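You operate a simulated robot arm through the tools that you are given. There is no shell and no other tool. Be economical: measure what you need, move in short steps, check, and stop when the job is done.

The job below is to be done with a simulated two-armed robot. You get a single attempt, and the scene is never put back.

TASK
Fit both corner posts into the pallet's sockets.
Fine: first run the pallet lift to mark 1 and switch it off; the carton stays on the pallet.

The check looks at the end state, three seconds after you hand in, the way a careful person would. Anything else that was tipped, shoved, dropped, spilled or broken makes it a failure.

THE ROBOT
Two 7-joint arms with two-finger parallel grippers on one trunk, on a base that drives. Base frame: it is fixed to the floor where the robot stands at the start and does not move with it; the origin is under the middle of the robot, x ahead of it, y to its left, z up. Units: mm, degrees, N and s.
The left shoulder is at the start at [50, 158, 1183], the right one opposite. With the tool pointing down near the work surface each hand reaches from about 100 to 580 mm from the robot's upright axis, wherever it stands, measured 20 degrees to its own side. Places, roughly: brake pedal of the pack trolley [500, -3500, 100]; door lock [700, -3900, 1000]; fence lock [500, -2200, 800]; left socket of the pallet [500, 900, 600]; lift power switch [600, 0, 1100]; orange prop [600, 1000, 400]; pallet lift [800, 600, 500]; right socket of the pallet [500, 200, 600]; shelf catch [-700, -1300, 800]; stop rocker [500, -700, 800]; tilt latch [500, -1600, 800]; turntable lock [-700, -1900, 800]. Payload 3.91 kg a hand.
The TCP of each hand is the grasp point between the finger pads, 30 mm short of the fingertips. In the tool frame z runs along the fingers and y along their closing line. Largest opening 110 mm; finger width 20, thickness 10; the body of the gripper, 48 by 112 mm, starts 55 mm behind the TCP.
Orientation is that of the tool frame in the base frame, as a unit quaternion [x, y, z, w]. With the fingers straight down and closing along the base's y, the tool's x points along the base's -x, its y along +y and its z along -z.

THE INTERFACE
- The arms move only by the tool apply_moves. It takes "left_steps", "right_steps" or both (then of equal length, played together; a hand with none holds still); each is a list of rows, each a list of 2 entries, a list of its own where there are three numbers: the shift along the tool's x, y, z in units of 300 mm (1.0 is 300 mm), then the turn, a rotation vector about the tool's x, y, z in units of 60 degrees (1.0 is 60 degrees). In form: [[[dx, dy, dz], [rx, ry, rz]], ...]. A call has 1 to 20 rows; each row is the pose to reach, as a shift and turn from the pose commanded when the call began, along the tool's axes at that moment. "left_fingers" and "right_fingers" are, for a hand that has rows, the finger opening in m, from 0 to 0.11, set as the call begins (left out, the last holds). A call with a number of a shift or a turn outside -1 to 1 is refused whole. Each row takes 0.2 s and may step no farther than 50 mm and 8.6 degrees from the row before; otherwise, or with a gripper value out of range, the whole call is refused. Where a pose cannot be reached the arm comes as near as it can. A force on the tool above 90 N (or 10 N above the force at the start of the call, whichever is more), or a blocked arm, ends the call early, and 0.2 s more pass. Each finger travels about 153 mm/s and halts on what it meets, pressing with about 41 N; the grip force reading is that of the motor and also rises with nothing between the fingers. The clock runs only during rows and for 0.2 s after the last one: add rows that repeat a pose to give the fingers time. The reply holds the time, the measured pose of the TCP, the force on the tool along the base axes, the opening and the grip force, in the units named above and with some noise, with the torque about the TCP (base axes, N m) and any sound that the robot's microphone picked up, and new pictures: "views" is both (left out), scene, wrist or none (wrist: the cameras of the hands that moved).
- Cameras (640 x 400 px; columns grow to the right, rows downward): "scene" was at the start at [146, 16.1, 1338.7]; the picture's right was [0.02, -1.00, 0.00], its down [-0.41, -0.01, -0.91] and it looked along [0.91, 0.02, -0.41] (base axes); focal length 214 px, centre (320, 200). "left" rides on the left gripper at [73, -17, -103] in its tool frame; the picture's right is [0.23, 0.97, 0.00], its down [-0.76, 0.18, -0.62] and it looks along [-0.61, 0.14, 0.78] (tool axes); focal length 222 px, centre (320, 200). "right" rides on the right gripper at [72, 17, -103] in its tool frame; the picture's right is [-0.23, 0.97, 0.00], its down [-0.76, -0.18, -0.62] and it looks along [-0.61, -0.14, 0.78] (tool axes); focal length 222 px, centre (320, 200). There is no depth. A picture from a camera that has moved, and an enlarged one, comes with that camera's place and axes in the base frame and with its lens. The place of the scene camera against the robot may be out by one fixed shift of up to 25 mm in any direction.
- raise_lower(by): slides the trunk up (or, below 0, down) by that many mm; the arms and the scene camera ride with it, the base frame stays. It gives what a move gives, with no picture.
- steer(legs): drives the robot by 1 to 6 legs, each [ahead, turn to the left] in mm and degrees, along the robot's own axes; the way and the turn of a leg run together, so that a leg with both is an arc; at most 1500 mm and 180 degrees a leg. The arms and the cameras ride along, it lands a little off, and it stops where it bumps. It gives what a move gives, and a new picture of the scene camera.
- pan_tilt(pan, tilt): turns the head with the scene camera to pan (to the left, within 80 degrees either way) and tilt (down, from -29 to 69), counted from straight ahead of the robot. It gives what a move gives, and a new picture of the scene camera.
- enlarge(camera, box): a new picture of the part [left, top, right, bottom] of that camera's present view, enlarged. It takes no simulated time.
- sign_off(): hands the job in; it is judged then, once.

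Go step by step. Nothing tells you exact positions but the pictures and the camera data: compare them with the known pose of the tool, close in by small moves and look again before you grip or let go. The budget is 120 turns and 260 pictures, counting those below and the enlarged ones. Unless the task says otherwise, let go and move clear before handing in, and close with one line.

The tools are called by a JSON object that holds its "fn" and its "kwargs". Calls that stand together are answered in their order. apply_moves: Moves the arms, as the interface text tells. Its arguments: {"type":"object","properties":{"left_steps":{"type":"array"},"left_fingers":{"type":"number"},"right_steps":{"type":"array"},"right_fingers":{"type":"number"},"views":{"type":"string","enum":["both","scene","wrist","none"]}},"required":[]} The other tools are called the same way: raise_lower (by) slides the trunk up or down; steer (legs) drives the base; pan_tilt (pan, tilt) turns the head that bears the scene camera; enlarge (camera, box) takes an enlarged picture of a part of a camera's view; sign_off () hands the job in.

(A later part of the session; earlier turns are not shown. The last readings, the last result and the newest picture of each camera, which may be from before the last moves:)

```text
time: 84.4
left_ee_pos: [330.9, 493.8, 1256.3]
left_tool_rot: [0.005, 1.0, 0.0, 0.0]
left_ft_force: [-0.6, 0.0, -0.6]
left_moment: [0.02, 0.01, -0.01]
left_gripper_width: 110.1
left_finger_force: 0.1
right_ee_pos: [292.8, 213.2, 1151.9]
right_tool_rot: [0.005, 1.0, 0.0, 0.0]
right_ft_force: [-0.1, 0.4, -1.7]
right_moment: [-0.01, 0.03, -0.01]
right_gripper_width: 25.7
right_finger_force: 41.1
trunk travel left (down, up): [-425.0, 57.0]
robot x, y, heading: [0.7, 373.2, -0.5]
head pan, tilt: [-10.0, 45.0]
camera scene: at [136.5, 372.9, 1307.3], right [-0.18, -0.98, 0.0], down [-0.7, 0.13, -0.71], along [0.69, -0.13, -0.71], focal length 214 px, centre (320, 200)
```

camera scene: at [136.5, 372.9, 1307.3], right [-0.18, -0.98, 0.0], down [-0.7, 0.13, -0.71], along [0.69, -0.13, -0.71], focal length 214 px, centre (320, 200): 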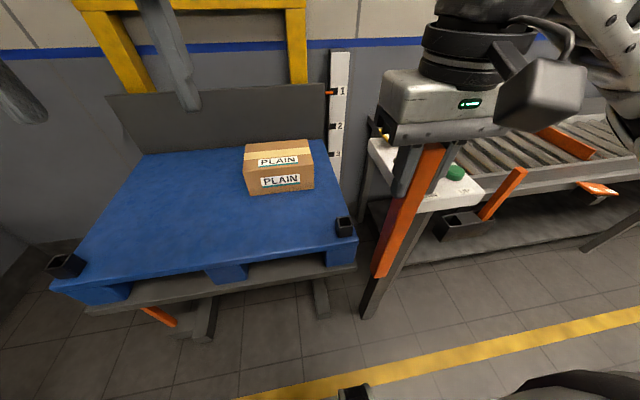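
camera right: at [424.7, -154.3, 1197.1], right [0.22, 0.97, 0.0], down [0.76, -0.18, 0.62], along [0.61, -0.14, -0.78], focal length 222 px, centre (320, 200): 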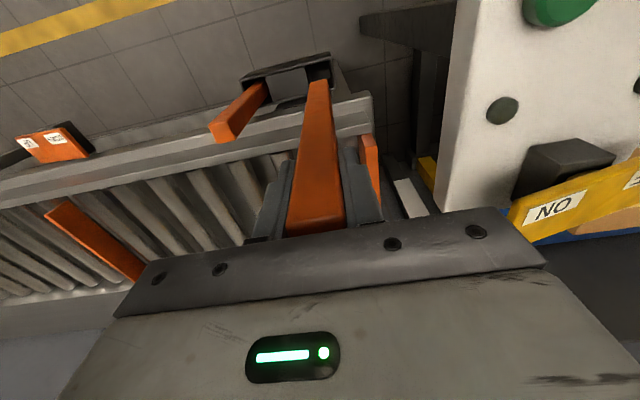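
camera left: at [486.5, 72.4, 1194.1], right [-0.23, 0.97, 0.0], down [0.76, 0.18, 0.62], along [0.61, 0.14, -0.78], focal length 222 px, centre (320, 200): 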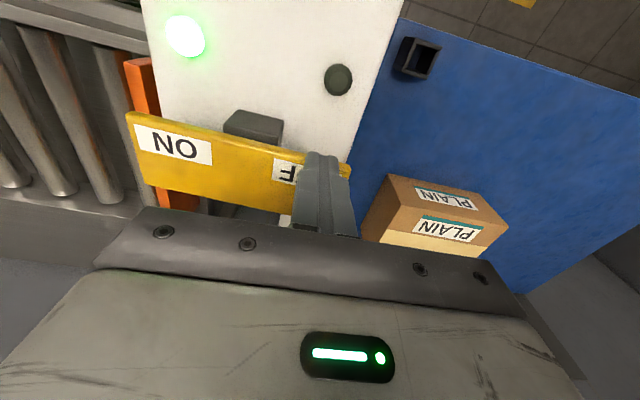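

Now I bring the post closer to the right socket and look with the wrist camera.

{"fn": "apply_moves", "kwargs": {"right_steps": [[[-0.12, 0, -0.05], [0, 0, 0]], [[-0.25, 0, -0.08], [0, 0, 0]], [[-0.37, 0, -0.1], [0, 0, 0]]], "views": "both"}}

{"fn": "enlarge", "kwargs": {"camera": "right", "box": [220, 0, 460, 240]}}

{"fn": "enlarge", "kwargs": {"camera": "scene", "box": [300, 130, 460, 290]}}

```text
time: 85.2
left_ee_pos: [331.2, 493.1, 1255.6]
left_tool_rot: [0.004, 1.0, -0.001, 0.0]
left_ft_force: [0.7, 0.5, -0.5]
left_moment: [0.01, -0.01, -0.02]
left_gripper_width: 110.0
left_finger_force: 0.1
right_ee_pos: [403.8, 210.7, 1181.6]
right_tool_rot: [0.004, 1.0, 0.0, 0.0]
right_ft_force: [0.4, 0.3, -1.4]
right_moment: [-0.02, -0.01, -0.02]
right_gripper_width: 25.6
right_finger_force: 41.3
trunk travel left (down, up): [-425.0, 57.0]
robot x, y, heading: [5.5, 376.6, -0.4]
head pan, tilt: [-10.0, 45.0]
camera scene: at [137.0, 373.2, 1307.3], right [-0.18, -0.98, 0.0], down [-0.7, 0.13, -0.71], along [0.69, -0.13, -0.71], focal length 214 px, centre (320, 200)
camera right: at [332.9, 229.5, 1285.2], right [0.24, 0.97, 0.0], down [0.76, -0.18, 0.62], along [0.61, -0.15, -0.78], focal length 222 px, centre (320, 200)
```

scene: 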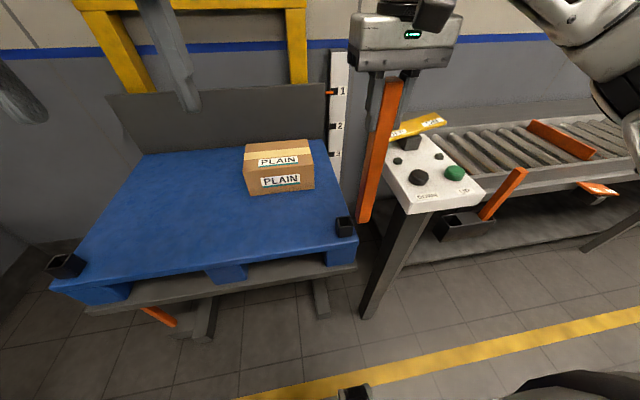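
right: 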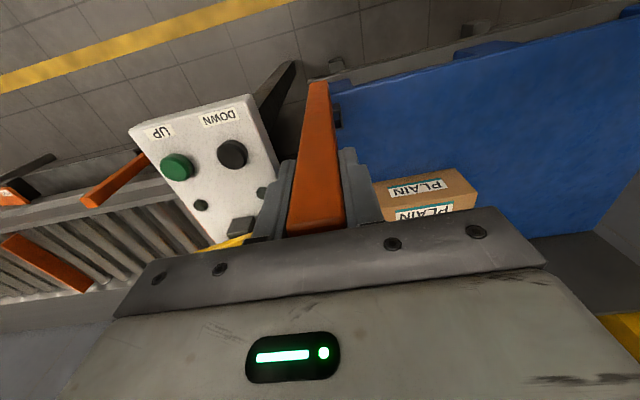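

```text
1.67 times, centred on (340, 120) of right
camera zoom: at [332.9, 229.5, 1285.2], right [0.24, 0.97, 0.0], down [0.76, -0.18, 0.62], along [0.61, -0.15, -0.78], focal length 370 px, centre (287, 333)
```

zoom: 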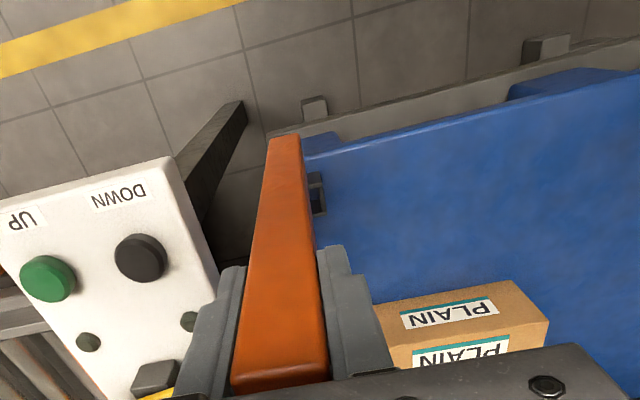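

```text
2.50 times, centred on (380, 210) of scene
camera zoom: at [137.0, 373.2, 1307.3], right [-0.18, -0.98, 0.0], down [-0.7, 0.13, -0.71], along [0.69, -0.13, -0.71], focal length 536 px, centre (170, 175)
```

zoom: 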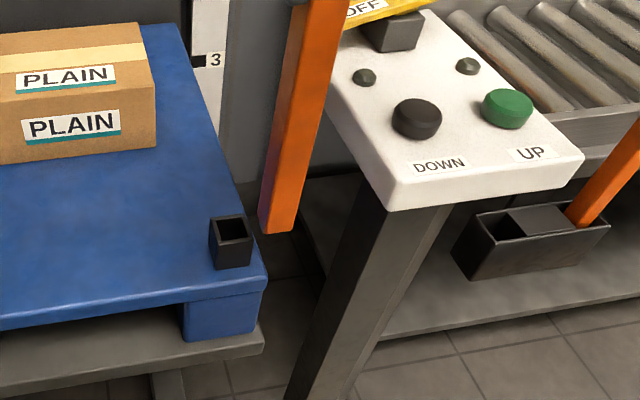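

{"fn": "enlarge", "kwargs": {"camera": "left", "box": [100, 40, 260, 160]}}

```text
3.33 times, centred on (180, 100) of left
camera zoom: at [258.5, 478.1, 1359.6], right [-0.22, 0.98, 0.0], down [0.76, 0.17, 0.62], along [0.61, 0.14, -0.78], focal length 740 px, centre (787, 533)
```

zoom: 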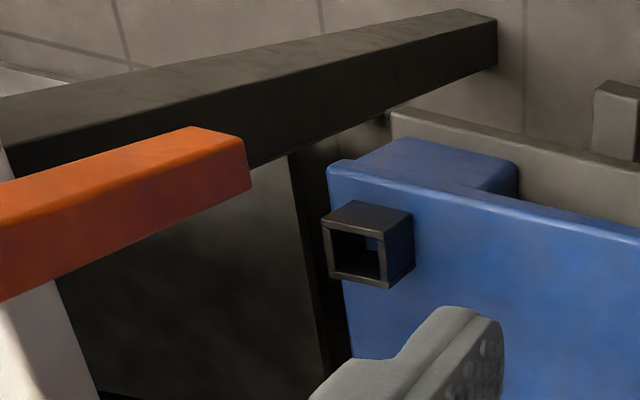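

The left wrist camera sees the socket well: it's about [490, 220, 835]. I bring the post above it, still clear, and compare.

{"fn": "apply_moves", "kwargs": {"right_steps": [[[-0.12, 0.015, 0], [0, 0, 0]], [[-0.253, 0.03, 0.05], [0, 0, 0]], [[-0.253, 0.03, 0.133], [0, 0, 0]]], "views": "both"}}

{"fn": "enlarge", "kwargs": {"camera": "left", "box": [100, 40, 260, 160]}}

{"fn": "enlarge", "kwargs": {"camera": "scene", "box": [300, 150, 400, 250]}}

```text
time: 86.0
left_ee_pos: [330.9, 492.7, 1256.0]
left_tool_rot: [0.005, 1.0, -0.001, 0.0]
left_ft_force: [-0.5, 0.5, -1.0]
left_moment: [0.01, -0.02, -0.01]
left_gripper_width: 109.9
left_finger_force: 0.0
right_ee_pos: [482.0, 221.3, 1140.6]
right_tool_rot: [0.004, 1.0, 0.001, 0.001]
right_ft_force: [-0.4, -0.2, -0.2]
right_moment: [0.04, 0.04, -0.02]
right_gripper_width: 25.4
right_finger_force: 40.9
trunk travel left (down, up): [-425.0, 57.0]
robot x, y, heading: [4.5, 374.5, -0.5]
head pan, tilt: [-10.0, 45.0]
camera scene: at [136.6, 372.6, 1307.4], right [-0.18, -0.98, 0.0], down [-0.7, 0.13, -0.71], along [0.69, -0.13, -0.71], focal length 214 px, centre (320, 200)
camera right: at [410.5, 237.4, 1244.6], right [0.24, 0.97, 0.0], down [0.76, -0.19, 0.62], along [0.61, -0.15, -0.78], focal length 222 px, centre (320, 200)
```

scene: 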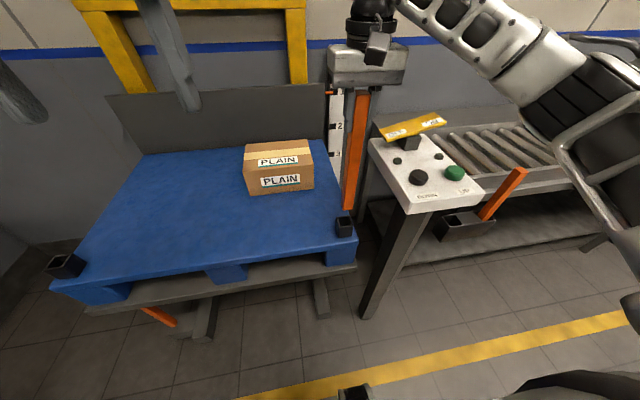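
right: 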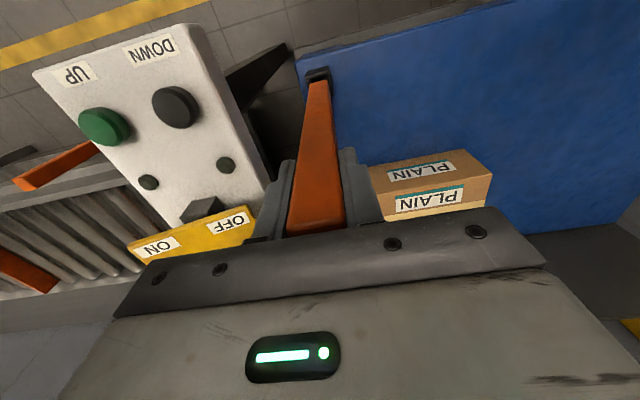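

```text
3.33 times, centred on (180, 100) of left
camera zoom: at [258.1, 477.5, 1359.8], right [-0.22, 0.98, 0.0], down [0.76, 0.17, 0.62], along [0.61, 0.14, -0.78], focal length 740 px, centre (787, 533)
```

zoom: 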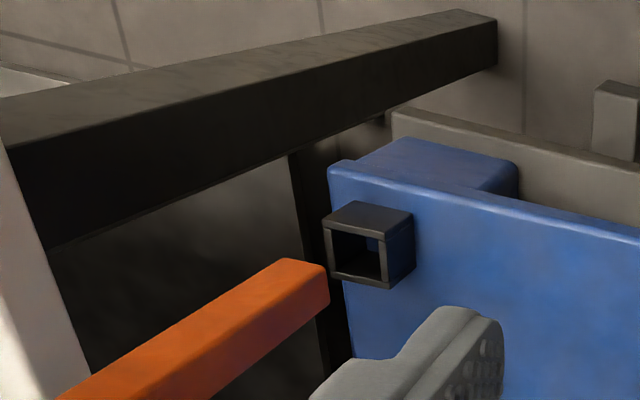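

```text
4.00 times, centred on (350, 200) of scene
camera zoom: at [136.6, 372.6, 1307.4], right [-0.18, -0.98, 0.0], down [-0.7, 0.13, -0.71], along [0.69, -0.13, -0.71], focal length 858 px, centre (200, 200)
```

zoom: 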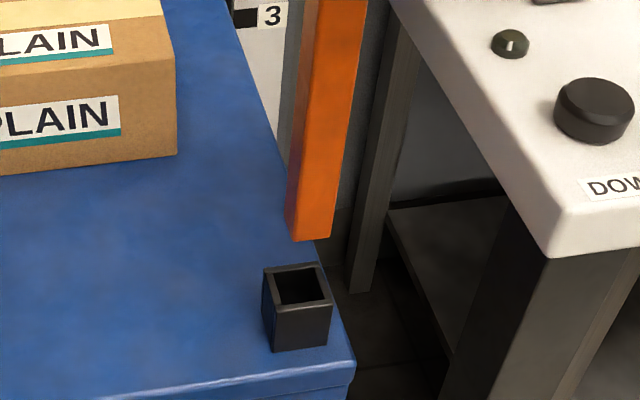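

Post bottom is near [488, 220, 899] and the socket near [491, 220, 832]. I shift 3–4 mm forward and go down to just above the rim.

{"fn": "apply_moves", "kwargs": {"right_steps": [[[-0.012, 0, 0.06], [0, 0, 0]], [[-0.012, 0, 0.12], [0, 0, 0]], [[-0.012, 0, 0.165], [0, 0, 0]], [[-0.012, 0, 0.165], [0, 0, 0]]], "views": "none"}}

{"fn": "enlarge", "kwargs": {"camera": "left", "box": [130, 60, 230, 140]}}

{"fn": "enlarge", "kwargs": {"camera": "scene", "box": [320, 180, 380, 250]}}

{"fn": "enlarge", "kwargs": {"camera": "right", "box": [270, 20, 370, 120]}}

```text
time: 87.0
left_ee_pos: [330.7, 492.5, 1257.0]
left_tool_rot: [0.004, 1.0, -0.001, 0.001]
left_ft_force: [-0.8, 0.2, 0.4]
left_moment: [0.02, -0.03, -0.01]
left_gripper_width: 110.1
left_finger_force: 0.0
right_ee_pos: [484.6, 219.7, 1090.5]
right_tool_rot: [0.005, 1.0, 0.001, 0.001]
right_ft_force: [-0.8, 0.3, -1.5]
right_moment: [0.02, -0.03, -0.04]
right_gripper_width: 25.5
right_finger_force: 40.3
trunk travel left (down, up): [-425.0, 57.0]
robot x, y, heading: [3.3, 374.6, -0.5]
head pan, tilt: [-10.0, 45.0]
```

```text
5.00 times, centred on (180, 100) of left
camera zoom: at [258.0, 477.9, 1359.8], right [-0.22, 0.98, 0.0], down [0.76, 0.17, 0.62], along [0.61, 0.14, -0.78], focal length 1111 px, centre (1020, 700)
```

zoom: 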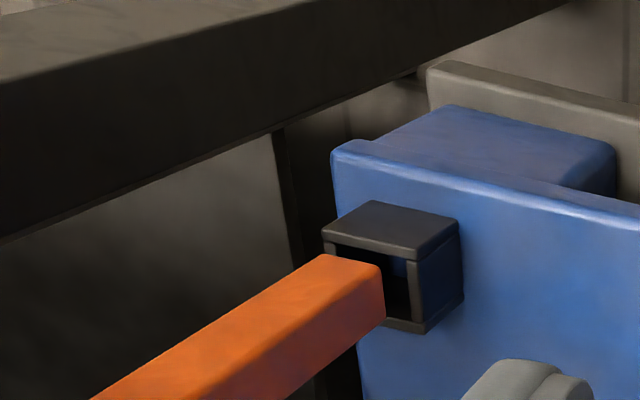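

```text
5.71 times, centred on (350, 215) of scene
camera zoom: at [136.5, 373.0, 1307.3], right [-0.18, -0.98, 0.0], down [-0.7, 0.13, -0.71], along [0.69, -0.13, -0.71], focal length 1226 px, centre (149, 114)
```

zoom: 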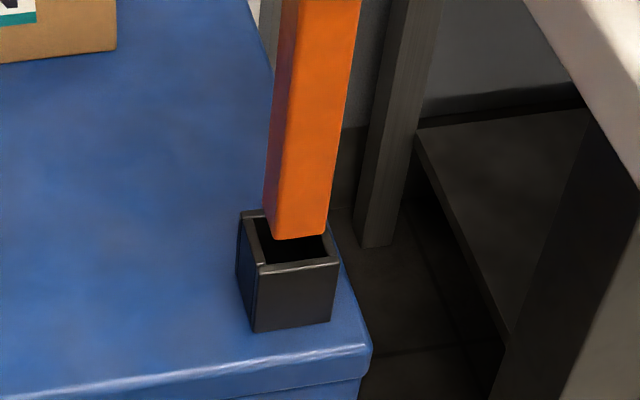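

```text
4.00 times, centred on (320, 70) of right
camera zoom: at [412.8, 236.9, 1195.3], right [0.24, 0.97, 0.0], down [0.76, -0.19, 0.62], along [0.61, -0.15, -0.78], focal length 888 px, centre (320, 720)
```

zoom: 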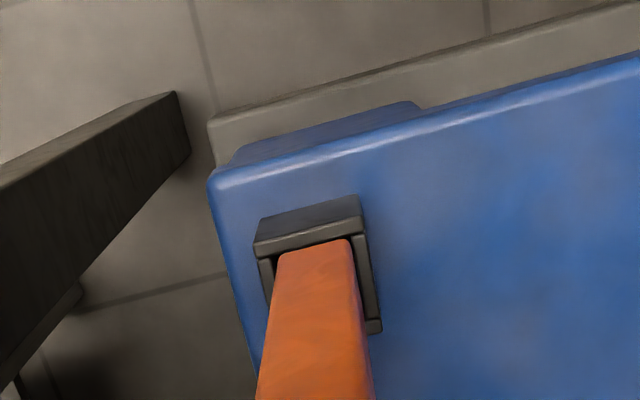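

Views show the post slightly off the opening. I shift about 5 mm forward and 2.5 mm right and go 12 mm lower, then compare again.

{"fn": "apply_moves", "kwargs": {"right_steps": [[[-0.017, -0.008, 0.0], [0, 0, 0]], [[-0.017, -0.008, 0.04], [0, 0, 0]], [[-0.017, -0.008, 0.04], [0, 0, 0]]], "views": "none"}}

{"fn": "enlarge", "kwargs": {"camera": "left", "box": [150, 70, 220, 130]}}

{"fn": "enlarge", "kwargs": {"camera": "scene", "box": [320, 180, 380, 250]}}

{"fn": "enlarge", "kwargs": {"camera": "right", "box": [280, 30, 360, 110]}}

```text
time: 87.8
left_ee_pos: [330.8, 493.5, 1255.8]
left_tool_rot: [0.004, 1.0, -0.001, 0.0]
left_ft_force: [0.0, 0.5, 1.1]
left_moment: [0.0, -0.01, 0.03]
left_gripper_width: 110.0
left_finger_force: 0.1
right_ee_pos: [489.8, 217.8, 1080.6]
right_tool_rot: [0.005, 1.0, 0.002, 0.001]
right_ft_force: [0.1, -0.2, -0.9]
right_moment: [-0.01, 0.02, 0.03]
right_gripper_width: 25.7
right_finger_force: 40.8
trunk travel left (down, up): [-425.0, 57.0]
robot x, y, heading: [3.4, 374.6, -0.4]
head pan, tilt: [-10.0, 45.0]
```

```text
6.67 times, centred on (185, 100) of left
camera zoom: at [258.0, 478.0, 1359.8], right [-0.22, 0.98, 0.0], down [0.76, 0.17, 0.62], along [0.61, 0.14, -0.78], focal length 1481 px, centre (1220, 867)
```

zoom: 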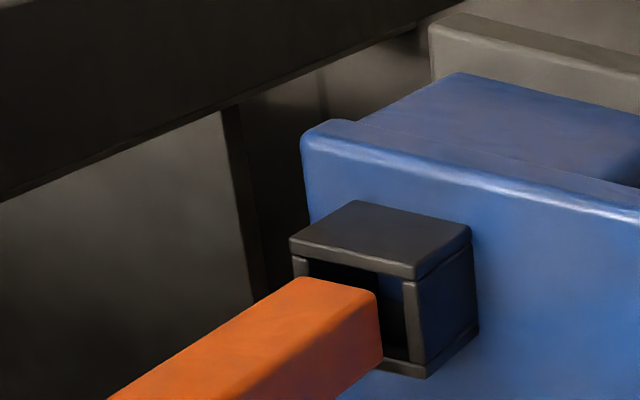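

```text
5.71 times, centred on (350, 215) of scene
camera zoom: at [136.6, 373.0, 1307.3], right [-0.18, -0.98, 0.0], down [-0.7, 0.13, -0.71], along [0.69, -0.13, -0.71], focal length 1226 px, centre (149, 114)
```

zoom: 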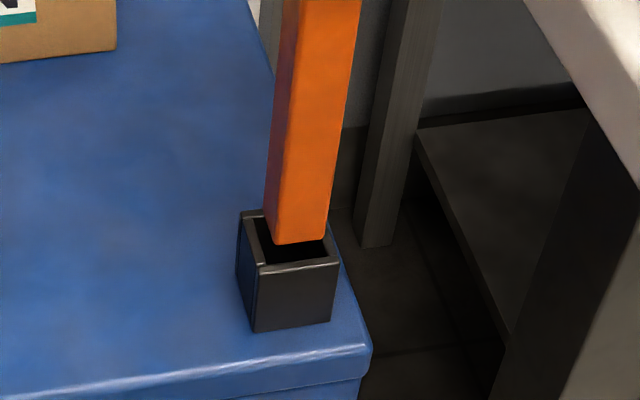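

```text
5.00 times, centred on (320, 70) of right
camera zoom: at [417.9, 234.5, 1184.8], right [0.24, 0.97, 0.0], down [0.76, -0.19, 0.62], along [0.61, -0.15, -0.78], focal length 1111 px, centre (320, 850)
```

zoom: 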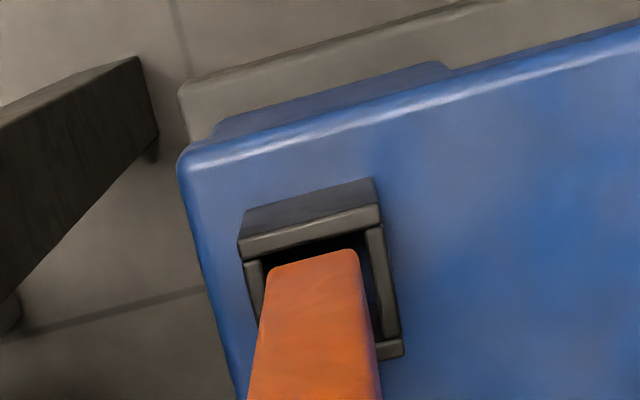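

All three views agree: about 1 mm correction, with the rim about 13 mm below the post's end. I lower it gently into the socket.

{"fn": "apply_moves", "kwargs": {"right_steps": [[[-0.0035, 0.002, 0.02], [0, 0, 0]], [[-0.0035, 0.002, 0.04], [0, 0, 0]], [[-0.0035, 0.002, 0.055], [0, 0, 0]], [[-0.0035, 0.002, 0.07], [0, 0, 0]]], "views": "none"}}

{"fn": "enlarge", "kwargs": {"camera": "left", "box": [150, 70, 220, 130]}}

{"fn": "enlarge", "kwargs": {"camera": "scene", "box": [320, 180, 380, 250]}}

```text
time: 88.8
left_ee_pos: [330.1, 493.2, 1256.6]
left_tool_rot: [0.004, 1.0, -0.002, -0.001]
left_ft_force: [-0.4, -0.4, 0.1]
left_moment: [0.02, 0.04, 0.0]
left_gripper_width: 110.0
left_finger_force: 0.0
right_ee_pos: [489.4, 218.2, 1061.2]
right_tool_rot: [0.005, 1.0, 0.001, 0.001]
right_ft_force: [-0.3, -0.4, -0.5]
right_moment: [0.04, -0.02, 0.02]
right_gripper_width: 25.8
right_finger_force: 40.8
trunk travel left (down, up): [-425.0, 57.0]
robot x, y, heading: [0.2, 375.3, -0.5]
head pan, tilt: [-10.0, 45.0]
```

```text
6.67 times, centred on (185, 100) of left
camera zoom: at [258.1, 477.9, 1359.8], right [-0.22, 0.98, 0.0], down [0.76, 0.17, 0.62], along [0.61, 0.14, -0.78], focal length 1481 px, centre (1220, 867)
```

zoom: 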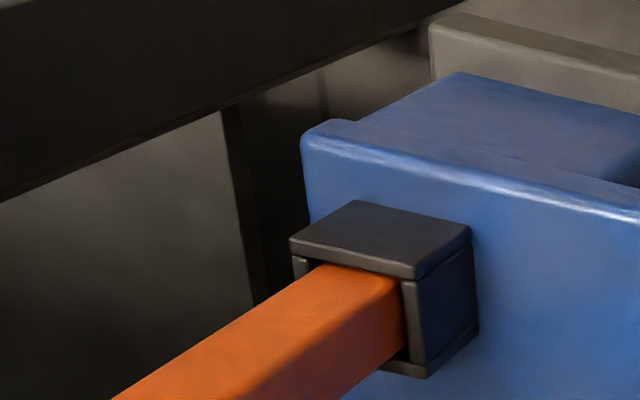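

```text
5.71 times, centred on (350, 215) of scene
camera zoom: at [136.6, 373.0, 1307.3], right [-0.18, -0.98, 0.0], down [-0.7, 0.13, -0.71], along [0.69, -0.13, -0.71], focal length 1226 px, centre (149, 114)
```

zoom: 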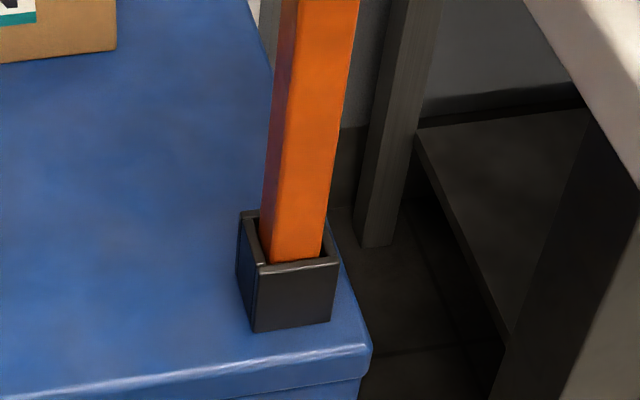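

The post is entering cleanly without force. I continue lowering.

{"fn": "apply_moves", "kwargs": {"right_steps": [[[0, 0, 0.02], [0, 0, 0]], [[0, 0, 0.04], [0, 0, 0]], [[0, 0, 0.06], [0, 0, 0]], [[0, 0, 0.08], [0, 0, 0]], [[0, 0, 0.1], [0, 0, 0]]], "views": "none"}}

{"fn": "enlarge", "kwargs": {"camera": "scene", "box": [320, 180, 380, 250]}}

```text
time: 90.0
left_ee_pos: [330.5, 493.5, 1255.8]
left_tool_rot: [0.004, 1.0, -0.001, 0.0]
left_ft_force: [-0.1, 0.1, 0.2]
left_moment: [-0.05, -0.01, 0.01]
left_gripper_width: 109.9
left_finger_force: 0.0
right_ee_pos: [489.6, 218.3, 1029.8]
right_tool_rot: [0.004, 1.0, 0.001, 0.001]
right_ft_force: [-0.2, -0.7, -1.9]
right_moment: [-0.01, -0.02, 0.03]
right_gripper_width: 25.6
right_finger_force: 41.3
trunk travel left (down, up): [-425.0, 57.0]
robot x, y, heading: [0.1, 372.6, -0.6]
head pan, tilt: [-10.0, 45.0]
```

```text
5.71 times, centred on (350, 215) of scene
camera zoom: at [136.7, 372.9, 1307.3], right [-0.18, -0.98, 0.0], down [-0.7, 0.13, -0.71], along [0.69, -0.13, -0.71], focal length 1226 px, centre (149, 114)
```

zoom: 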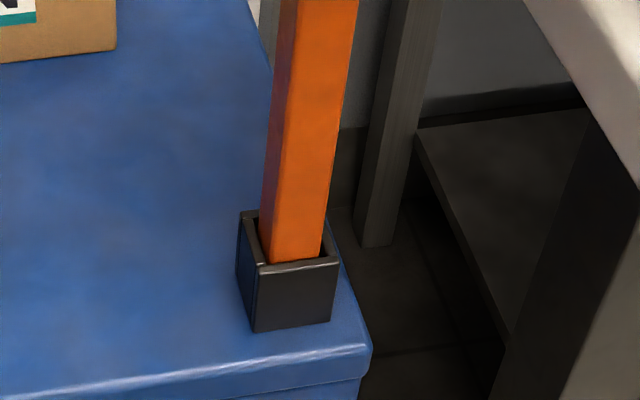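

{"fn": "apply_moves", "kwargs": {"right_steps": [[[0, 0, 0.015], [0, 0, 0]], [[0, 0, 0.03], [0, 0, 0]], [[0, 0, 0.045], [0, 0, 0]], [[0, 0, 0.06], [0, 0, 0]]], "views": "none"}}

```text
time: 91.0
left_ee_pos: [327.2, 493.1, 1257.6]
left_tool_rot: [0.004, 1.0, -0.001, 0.001]
left_ft_force: [0.4, 0.3, -0.9]
left_moment: [-0.02, 0.02, -0.01]
left_gripper_width: 110.2
left_finger_force: 0.1
right_ee_pos: [490.2, 217.9, 1018.7]
right_tool_rot: [0.006, 1.0, 0.001, 0.008]
right_ft_force: [0.8, -4.7, 38.0]
right_moment: [-1.02, -0.05, -0.04]
right_gripper_width: 25.4
right_finger_force: 41.0
trunk travel left (down, up): [-425.0, 57.0]
robot x, y, heading: [2.3, 373.9, -0.6]
head pan, tilt: [-10.0, 45.0]
```

It has seated at the bottom of the socket (about 50 mm deep). I ease off the pressure and open the fingers.

{"fn": "apply_moves", "kwargs": {"right_steps": [[[0, 0, -0.02], [0, 0, 0]], [[0, 0, -0.02], [0, 0, 0]]], "views": "none"}}

{"fn": "apply_moves", "kwargs": {"right_steps": [[[0, 0, 0], [0, 0, 0]], [[0, 0, 0], [0, 0, 0]], [[0, 0, 0], [0, 0, 0]]], "right_fingers": 0.07, "views": "both"}}

```text
time: 91.6
left_ee_pos: [330.1, 493.8, 1255.7]
left_tool_rot: [0.004, 1.0, -0.001, 0.001]
left_ft_force: [-0.5, 0.0, 0.0]
left_moment: [0.0, 0.02, -0.03]
left_gripper_width: 110.3
left_finger_force: 0.1
right_ee_pos: [490.5, 218.5, 1018.8]
right_tool_rot: [0.006, 1.0, 0.001, 0.002]
right_ft_force: [5.6, -2.1, 15.3]
right_moment: [-0.46, -1.29, 0.0]
right_gripper_width: 26.1
right_finger_force: 41.1
trunk travel left (down, up): [-425.0, 57.0]
robot x, y, heading: [1.9, 375.8, -0.4]
head pan, tilt: [-10.0, 45.0]
```

```text
time: 92.4
left_ee_pos: [330.7, 493.6, 1256.1]
left_tool_rot: [0.004, 1.0, -0.002, 0.0]
left_ft_force: [-0.1, 0.4, 0.4]
left_moment: [-0.03, 0.03, -0.04]
left_gripper_width: 110.0
left_finger_force: 0.1
right_ee_pos: [490.3, 218.0, 1016.7]
right_tool_rot: [0.006, 1.0, 0.001, 0.002]
right_ft_force: [0.3, 0.7, -0.5]
right_moment: [0.0, 0.0, 0.0]
right_gripper_width: 70.0
right_finger_force: 0.0
trunk travel left (down, up): [-425.0, 57.0]
robot x, y, heading: [-0.3, 375.0, -0.8]
head pan, tilt: [-10.0, 45.0]
camera scene: at [136.5, 373.0, 1307.3], right [-0.18, -0.98, 0.0], down [-0.69, 0.13, -0.71], along [0.7, -0.13, -0.71], focal length 214 px, centre (320, 200)
camera right: at [418.7, 235.6, 1121.5], right [0.24, 0.97, 0.0], down [0.76, -0.19, 0.62], along [0.61, -0.15, -0.78], focal length 222 px, centre (320, 200)
```

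scene: 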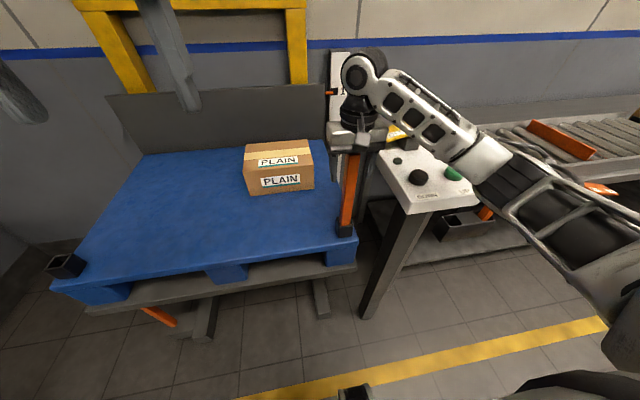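
right: 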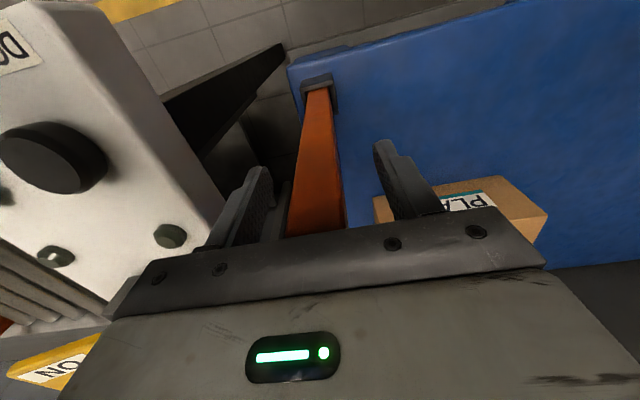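

Post A stands in the right socket. I raise the hand straight up, then back it off.

{"fn": "apply_moves", "kwargs": {"right_steps": [[[0, 0, -0.1], [0, 0, 0]], [[0, 0, -0.25], [0, 0, 0]], [[0, 0, -0.4], [0, 0, 0]], [[0, 0, -0.55], [0, 0, 0]], [[0, 0, -0.7], [0, 0, 0]], [[0.15, 0, -0.72], [0, 0, 0]], [[0.3, 0, -0.72], [0, 0, 0]], [[0.45, 0, -0.72], [0, 0, 0]], [[0.6, 0, -0.72], [0, 0, 0]]], "views": "scene"}}

{"fn": "enlarge", "kwargs": {"camera": "scene", "box": [240, 60, 480, 280]}}

```text
time: 94.4
left_ee_pos: [329.8, 493.6, 1255.6]
left_tool_rot: [0.004, 1.0, -0.001, 0.001]
left_ft_force: [0.6, -0.3, -0.4]
left_moment: [0.03, 0.03, 0.02]
left_gripper_width: 109.9
left_finger_force: 0.1
right_ee_pos: [311.5, 222.9, 1232.1]
right_tool_rot: [0.005, 1.0, 0.0, 0.001]
right_ft_force: [-0.4, 1.0, 0.4]
right_moment: [0.0, -0.01, -0.01]
right_gripper_width: 70.4
right_finger_force: 0.1
trunk travel left (down, up): [-425.0, 57.0]
robot x, y, heading: [3.9, 373.2, -0.5]
head pan, tilt: [-10.0, 45.0]
camera scene: at [136.1, 373.0, 1307.4], right [-0.18, -0.98, 0.0], down [-0.69, 0.13, -0.71], along [0.7, -0.13, -0.71], focal length 214 px, centre (320, 200)
```

scene: 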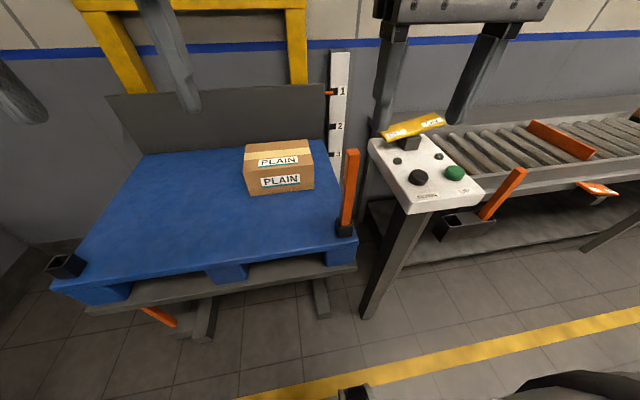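

```text
1.82 times, centred on (360, 170) of scene
camera zoom: at [136.1, 373.0, 1307.4], right [-0.18, -0.98, 0.0], down [-0.69, 0.13, -0.71], along [0.7, -0.13, -0.71], focal length 390 px, centre (247, 254)
```

zoom: 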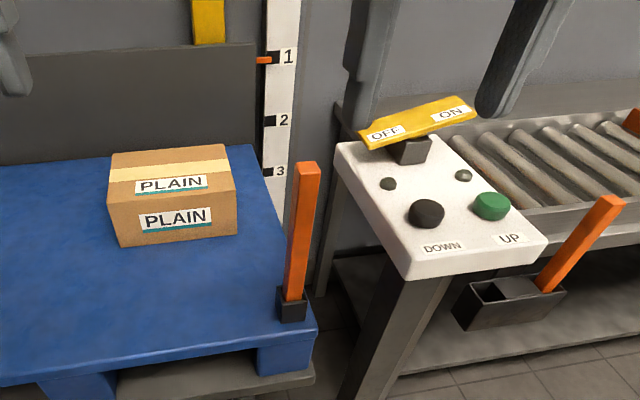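

Post A is well placed. Now I drive to take post B with the left hand.

{"fn": "steer", "kwargs": {"legs": [[-160, 0], [0, -89.5], [825, 0], [0, 90]]}}

{"fn": "pan_tilt", "kwargs": {"pan": 10, "tilt": 45}}

```text
time: 107.4
left_ee_pos: [193.9, -309.0, 1255.9]
left_tool_rot: [-0.025, 1.0, 0.0, 0.0]
left_ft_force: [0.6, 0.8, -0.2]
left_moment: [0.01, -0.03, 0.0]
left_gripper_width: 110.1
left_finger_force: 0.1
right_ee_pos: [190.8, -580.9, 1233.3]
right_tool_rot: [-0.025, 1.0, 0.001, 0.001]
right_ft_force: [-0.2, 0.8, 0.0]
right_moment: [0.0, 0.02, 0.01]
right_gripper_width: 70.1
right_finger_force: 0.1
trunk travel left (down, up): [-425.0, 57.0]
robot x, y, heading: [-128.2, -448.5, 2.9]
head pan, tilt: [-10.0, 45.0]
camera scene: at [8.0, -441.1, 1307.3], right [-0.13, -0.99, 0.0], down [-0.7, 0.09, -0.71], along [0.7, -0.09, -0.71], focal length 214 px, centre (320, 200)
```

scene: 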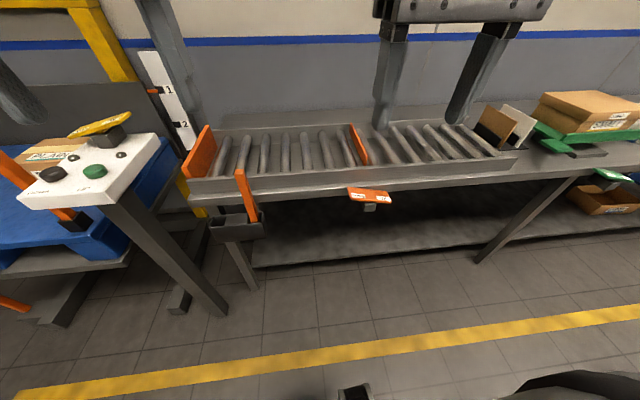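

```text
time: 108.3
left_ee_pos: [194.3, -309.4, 1257.0]
left_tool_rot: [-0.024, 1.0, 0.0, 0.0]
left_ft_force: [0.0, -0.4, 0.1]
left_moment: [-0.03, -0.02, 0.01]
left_gripper_width: 110.0
left_finger_force: 0.0
right_ee_pos: [192.1, -580.3, 1232.8]
right_tool_rot: [-0.024, 1.0, 0.0, 0.001]
right_ft_force: [0.0, 0.4, 0.0]
right_moment: [0.0, 0.01, -0.03]
right_gripper_width: 69.9
right_finger_force: 0.1
trunk travel left (down, up): [-425.0, 57.0]
robot x, y, heading: [-127.0, -450.1, 2.6]
head pan, tilt: [10.0, 45.0]
camera scene: at [6.7, -413.1, 1307.3], right [0.22, -0.98, 0.0], down [-0.69, -0.16, -0.71], along [0.69, 0.16, -0.71], focal length 214 px, centre (320, 200)
```

scene: 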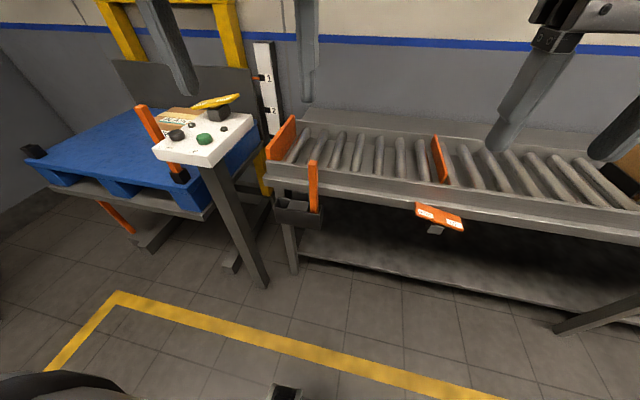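

{"fn": "steer", "kwargs": {"legs": [[0, -2.7], [130, 0]]}}

{"fn": "apply_moves", "kwargs": {"left_steps": [[[-0.05, 0, 0.03], [0, 0, 0]]], "left_fingers": 0.07, "views": "wrist"}}

{"fn": "enlarge", "kwargs": {"camera": "left", "box": [240, 60, 440, 210]}}

```text
time: 110.0
left_ee_pos: [331.6, -323.2, 1255.3]
left_tool_rot: [-0.003, 1.0, 0.0, 0.0]
left_ft_force: [0.2, 0.5, 0.2]
left_moment: [0.01, 0.04, 0.03]
left_gripper_width: 110.0
left_finger_force: 0.0
right_ee_pos: [316.2, -593.9, 1231.8]
right_tool_rot: [-0.003, 1.0, 0.001, 0.001]
right_ft_force: [-0.1, 0.6, 0.8]
right_moment: [-0.02, 0.01, 0.04]
right_gripper_width: 70.1
right_finger_force: 0.0
trunk travel left (down, up): [-425.0, 57.0]
robot x, y, heading: [-0.1, -446.9, 0.2]
head pan, tilt: [10.0, 45.0]
camera scene: at [139.5, -417.8, 1307.2], right [0.18, -0.98, 0.0], down [-0.7, -0.13, -0.71], along [0.7, 0.13, -0.71], focal length 214 px, centre (320, 200)
```

scene: 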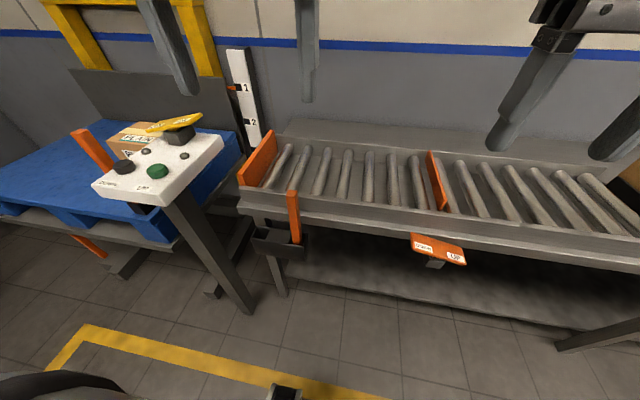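

```text
time: 110.3
left_ee_pos: [345.0, -324.2, 1246.3]
left_tool_rot: [-0.003, 1.0, -0.001, 0.0]
left_ft_force: [-0.4, 0.0, -0.1]
left_moment: [-0.01, 0.01, -0.01]
left_gripper_width: 70.1
left_finger_force: 0.1
right_ee_pos: [316.3, -593.3, 1232.3]
right_tool_rot: [-0.002, 1.0, 0.0, 0.0]
right_ft_force: [0.0, -0.6, 0.1]
right_moment: [-0.02, 0.03, 0.0]
right_gripper_width: 70.0
right_finger_force: 0.1
trunk travel left (down, up): [-425.0, 57.0]
robot x, y, heading: [4.1, -446.7, 0.2]
head pan, tilt: [10.0, 45.0]
camera left: at [273.1, -340.1, 1350.0], right [-0.23, 0.97, 0.0], down [0.76, 0.18, 0.62], along [0.61, 0.14, -0.78], focal length 222 px, centre (320, 200)
```

left: 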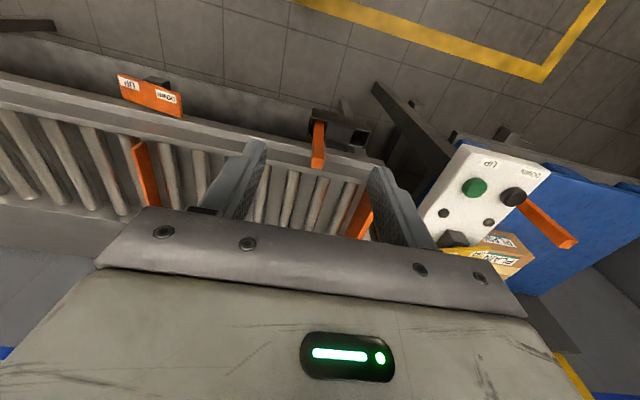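

```text
2.67 times, centred on (340, 135) of left
camera zoom: at [273.1, -340.1, 1350.0], right [-0.23, 0.97, 0.0], down [0.76, 0.18, 0.62], along [0.61, 0.14, -0.78], focal length 592 px, centre (267, 373)
```

zoom: 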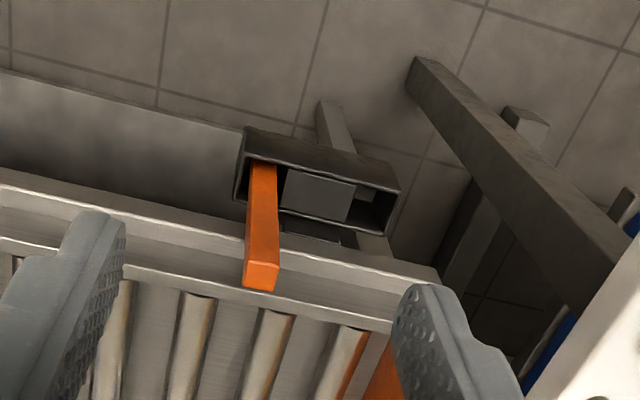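

Post B's top is at about [498, -290, 943]. I move the left hand above it.

{"fn": "apply_moves", "kwargs": {"left_steps": [[[-0.12, 0.03, 0.05], [0, 0, 0]], [[-0.25, 0.06, 0.12], [0, 0, 0]], [[-0.37, 0.085, 0.2], [0, 0, 0]], [[-0.46, 0.105, 0.32], [0, 0, 0]], [[-0.5, 0.113, 0.46], [0, 0, 0]], [[-0.503, 0.113, 0.61], [0, 0, 0]], [[-0.503, 0.113, 0.75], [0, 0, 0]], [[-0.503, 0.113, 0.82], [0, 0, 0]]], "views": "wrist"}}

{"fn": "enlarge", "kwargs": {"camera": "left", "box": [220, 30, 420, 230]}}

{"fn": "enlarge", "kwargs": {"camera": "scene", "box": [220, 120, 380, 280]}}

```text
time: 112.2
left_ee_pos: [496.0, -289.8, 1000.2]
left_tool_rot: [-0.002, 1.0, -0.002, 0.001]
left_ft_force: [0.1, -0.8, -0.3]
left_moment: [-0.04, -0.02, -0.02]
left_gripper_width: 70.0
left_finger_force: 0.0
right_ee_pos: [315.9, -594.8, 1232.2]
right_tool_rot: [-0.002, 1.0, 0.001, 0.002]
right_ft_force: [0.1, -0.2, -0.1]
right_moment: [-0.02, -0.02, 0.0]
right_gripper_width: 69.8
right_finger_force: 0.1
trunk travel left (down, up): [-425.0, 57.0]
robot x, y, heading: [1.6, -448.1, 0.5]
head pan, tilt: [10.0, 45.0]
camera left: at [424.3, -305.2, 1103.6], right [-0.23, 0.97, 0.0], down [0.76, 0.18, 0.62], along [0.61, 0.14, -0.78], focal length 222 px, centre (320, 200)
```

left: 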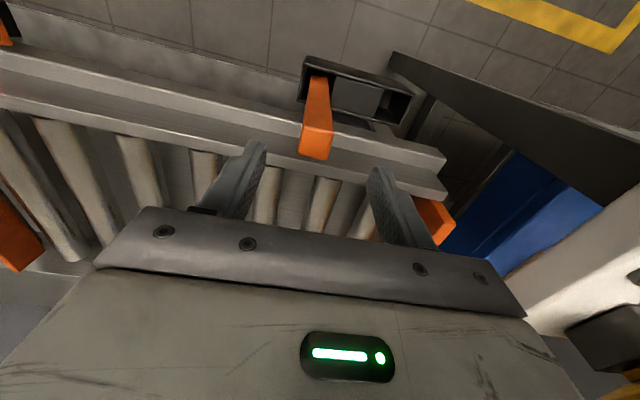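

```text
2.00 times, centred on (320, 130) of left
camera zoom: at [424.3, -305.2, 1103.6], right [-0.23, 0.97, 0.0], down [0.76, 0.18, 0.62], along [0.61, 0.14, -0.78], focal length 444 px, centre (320, 340)
```

zoom: 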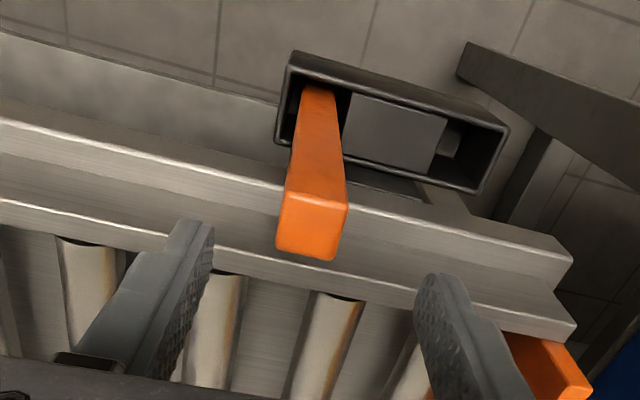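

```text
2.50 times, centred on (300, 200) of scene
camera zoom: at [138.6, -417.6, 1307.4], right [0.18, -0.98, 0.0], down [-0.7, -0.13, -0.71], along [0.7, 0.13, -0.71], focal length 536 px, centre (370, 200)
```

zoom: 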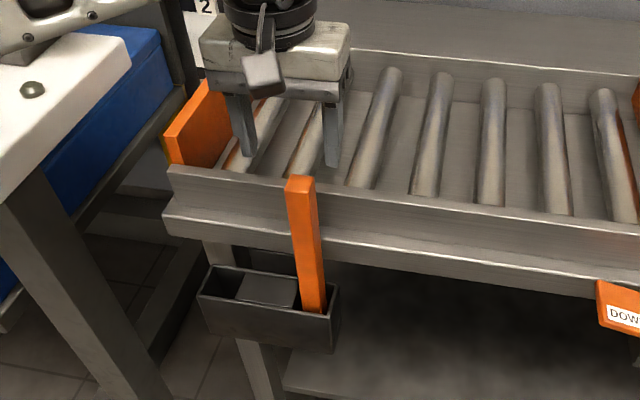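

I adjust 3 mm right and descend to the same grip height as before.

{"fn": "apply_moves", "kwargs": {"left_steps": [[[-0.002, -0.011, 0.08], [0, 0, 0]], [[-0.002, -0.011, 0.17], [0, 0, 0]], [[-0.002, -0.011, 0.26], [0, 0, 0]], [[-0.002, -0.011, 0.337], [0, 0, 0]], [[-0.002, -0.011, 0.337], [0, 0, 0]]], "views": "both"}}

```text
time: 113.3
left_ee_pos: [497.0, -293.3, 900.5]
left_tool_rot: [-0.002, 1.0, -0.001, 0.0]
left_ft_force: [-0.3, 0.7, 0.5]
left_moment: [0.02, -0.03, 0.02]
left_gripper_width: 69.7
left_finger_force: 0.0
right_ee_pos: [315.3, -594.1, 1231.7]
right_tool_rot: [-0.002, 1.0, 0.001, 0.0]
right_ft_force: [0.4, -0.4, 0.8]
right_moment: [0.01, 0.01, -0.01]
right_gripper_width: 70.1
right_finger_force: 0.1
trunk travel left (down, up): [-425.0, 57.0]
robot x, y, heading: [2.6, -446.1, 0.1]
head pan, tilt: [10.0, 45.0]
camera scene: at [138.5, -417.8, 1307.3], right [0.18, -0.98, 0.0], down [-0.7, -0.13, -0.71], along [0.7, 0.13, -0.71], focal length 214 px, centre (320, 200)
camera left: at [424.9, -309.5, 1004.6], right [-0.23, 0.97, 0.0], down [0.76, 0.18, 0.62], along [0.61, 0.14, -0.78], focal length 222 px, centre (320, 200)
```

scene: 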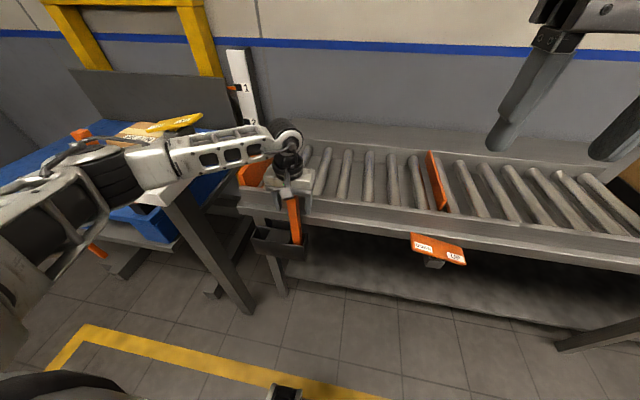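
left: 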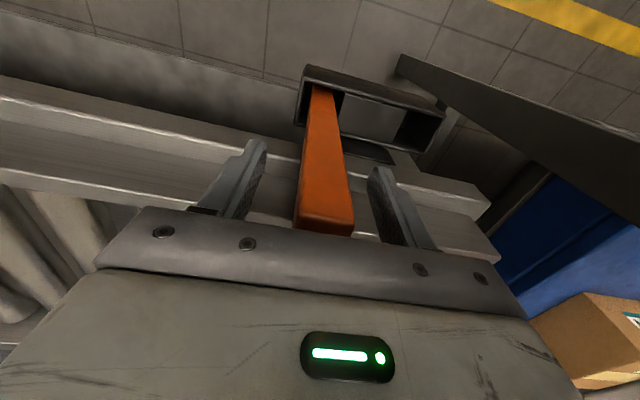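

{"fn": "apply_moves", "kwargs": {"left_steps": [[[0, 0, 0], [0, 0, 0]], [[0, 0, 0], [0, 0, 0]], [[0, 0, 0], [0, 0, 0]], [[0, 0, 0], [0, 0, 0]]], "left_fingers": 0.0, "views": "none"}}

{"fn": "apply_moves", "kwargs": {"left_steps": [[[0, 0, -0.05], [0, 0, 0]], [[0, 0, -0.15], [0, 0, 0]], [[0, 0, -0.25], [0, 0, 0]], [[0, 0, -0.35], [0, 0, 0]], [[0, 0, -0.45], [0, 0, 0]], [[0, 0, -0.55], [0, 0, 0]], [[0, 0, -0.65], [0, 0, 0]]], "views": "both"}}

```text
time: 114.3
left_ee_pos: [497.4, -292.5, 902.5]
left_tool_rot: [-0.003, 1.0, -0.001, 0.0]
left_ft_force: [0.2, 0.3, 0.1]
left_moment: [0.0, 0.01, -0.01]
left_gripper_width: 25.6
left_finger_force: 41.2
right_ee_pos: [315.2, -594.0, 1232.2]
right_tool_rot: [-0.003, 1.0, 0.001, 0.001]
right_ft_force: [-0.1, 0.0, 0.6]
right_moment: [0.02, 0.01, -0.01]
right_gripper_width: 70.1
right_finger_force: 0.0
trunk travel left (down, up): [-425.0, 57.0]
robot x, y, heading: [4.2, -444.0, 0.2]
head pan, tilt: [10.0, 45.0]
```

```text
time: 116.0
left_ee_pos: [495.8, -292.3, 1094.2]
left_tool_rot: [-0.002, 1.0, -0.001, 0.001]
left_ft_force: [0.4, 0.0, -1.0]
left_moment: [-0.02, 0.0, 0.0]
left_gripper_width: 25.7
left_finger_force: 41.2
right_ee_pos: [314.2, -594.8, 1233.6]
right_tool_rot: [-0.002, 1.0, 0.001, 0.0]
right_ft_force: [0.4, 0.6, 0.1]
right_moment: [0.01, 0.04, -0.04]
right_gripper_width: 70.0
right_finger_force: 0.1
trunk travel left (down, up): [-425.0, 57.0]
robot x, y, heading: [6.0, -447.6, -0.2]
head pan, tilt: [10.0, 45.0]
camera scene: at [138.5, -417.9, 1307.3], right [0.18, -0.98, 0.0], down [-0.7, -0.13, -0.71], along [0.7, 0.13, -0.71], focal length 214 px, centre (320, 200)
camera left: at [423.9, -309.3, 1196.9], right [-0.23, 0.97, 0.0], down [0.76, 0.18, 0.62], along [0.61, 0.14, -0.78], focal length 222 px, centre (320, 200)
```

scene: 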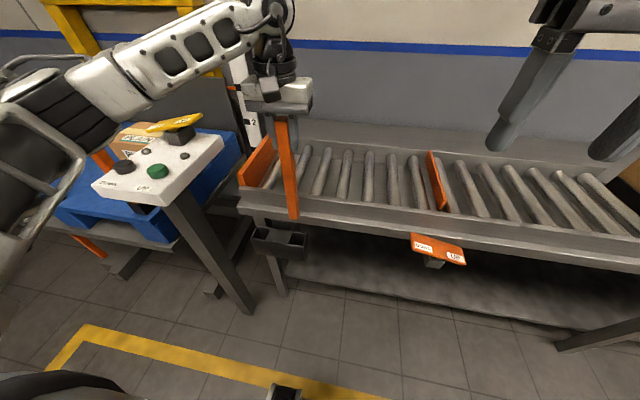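
left: 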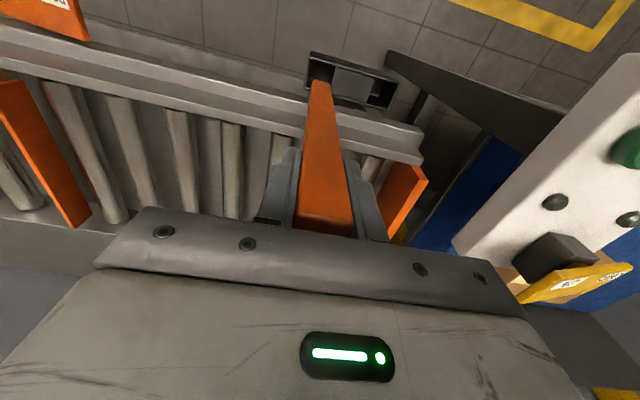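

Post B is out. I retract it and drive to the pallet's left end.

{"fn": "apply_moves", "kwargs": {"left_steps": [[[0.1, 0, -0.08], [0, 0, 0]], [[0.22, 0.0, -0.15], [0, 0, 0]], [[0.34, -0.03, -0.19], [0, 0, 0]], [[0.46, -0.05, -0.19], [0, 0, 0]], [[0.58, -0.06, -0.19], [0, 0, 0]], [[0.65, -0.06, -0.19], [0, 0, 0]]], "views": "none"}}

{"fn": "steer", "kwargs": {"legs": [[-170, 0], [0, 90], [1215, 0], [0, -90]]}}

{"fn": "pan_tilt", "kwargs": {"pan": 10, "tilt": 45}}

```text
time: 117.3
left_ee_pos: [304.5, -310.5, 1152.3]
left_tool_rot: [-0.004, 1.0, -0.001, -0.001]
left_ft_force: [0.3, 0.8, -1.9]
left_moment: [0.01, -0.01, 0.04]
left_gripper_width: 25.5
left_finger_force: 41.2
right_ee_pos: [316.9, -594.7, 1232.8]
right_tool_rot: [-0.003, 1.0, 0.001, 0.001]
right_ft_force: [0.1, 0.1, 0.0]
right_moment: [0.0, 0.04, -0.01]
right_gripper_width: 69.9
right_finger_force: 0.1
trunk travel left (down, up): [-425.0, 57.0]
robot x, y, heading: [5.2, -450.1, 0.4]
head pan, tilt: [10.0, 45.0]
```

```text
time: 132.4
left_ee_pos: [50.6, 921.5, 1152.3]
left_tool_rot: [-0.023, 1.0, -0.002, 0.0]
left_ft_force: [0.5, 1.0, -0.2]
left_moment: [0.01, -0.02, -0.01]
left_gripper_width: 25.7
left_finger_force: 41.0
right_ee_pos: [74.6, 638.5, 1233.7]
right_tool_rot: [-0.022, 1.0, 0.001, 0.001]
right_ft_force: [-0.2, 0.5, 0.0]
right_moment: [-0.03, -0.03, 0.03]
right_gripper_width: 70.1
right_finger_force: 0.1
trunk travel left (down, up): [-425.0, 57.0]
robot x, y, heading: [-239.5, 770.7, 2.6]
head pan, tilt: [10.0, 45.0]
camera scene: at [-108.4, 806.9, 1307.3], right [0.22, -0.98, 0.0], down [-0.69, -0.15, -0.71], along [0.69, 0.15, -0.71], focal length 214 px, centre (320, 200)
```

scene: 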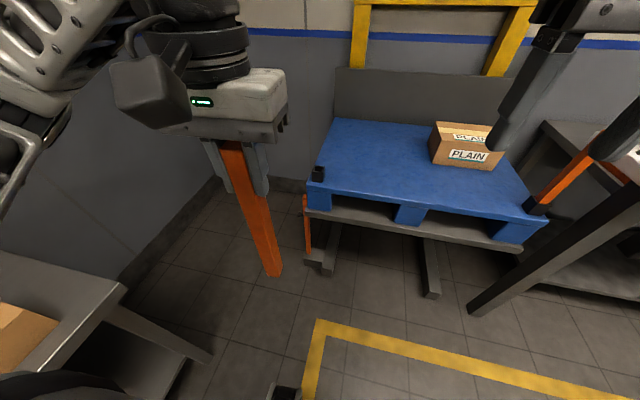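

```text
time: 133.0
left_ee_pos: [50.7, 921.8, 1152.2]
left_tool_rot: [-0.024, 1.0, -0.001, 0.0]
left_ft_force: [0.8, -0.3, -0.7]
left_moment: [0.05, -0.02, 0.0]
left_gripper_width: 25.4
left_finger_force: 40.8
right_ee_pos: [74.9, 638.2, 1232.7]
right_tool_rot: [-0.023, 1.0, 0.001, 0.002]
right_ft_force: [-0.1, 0.6, 0.0]
right_moment: [-0.02, -0.01, 0.0]
right_gripper_width: 70.0
right_finger_force: 0.0
trunk travel left (down, up): [-425.0, 57.0]
robot x, y, heading: [-242.6, 773.9, 2.6]
head pan, tilt: [10.0, 45.0]
camera scene: at [-108.4, 807.0, 1307.3], right [0.22, -0.98, 0.0], down [-0.69, -0.15, -0.71], along [0.69, 0.15, -0.71], focal length 214 px, centre (320, 200)
```

scene: 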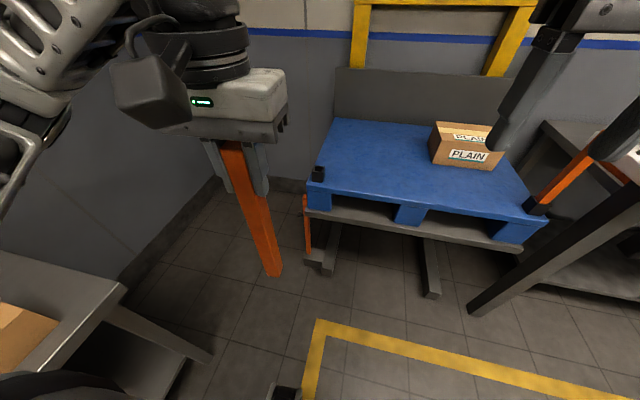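

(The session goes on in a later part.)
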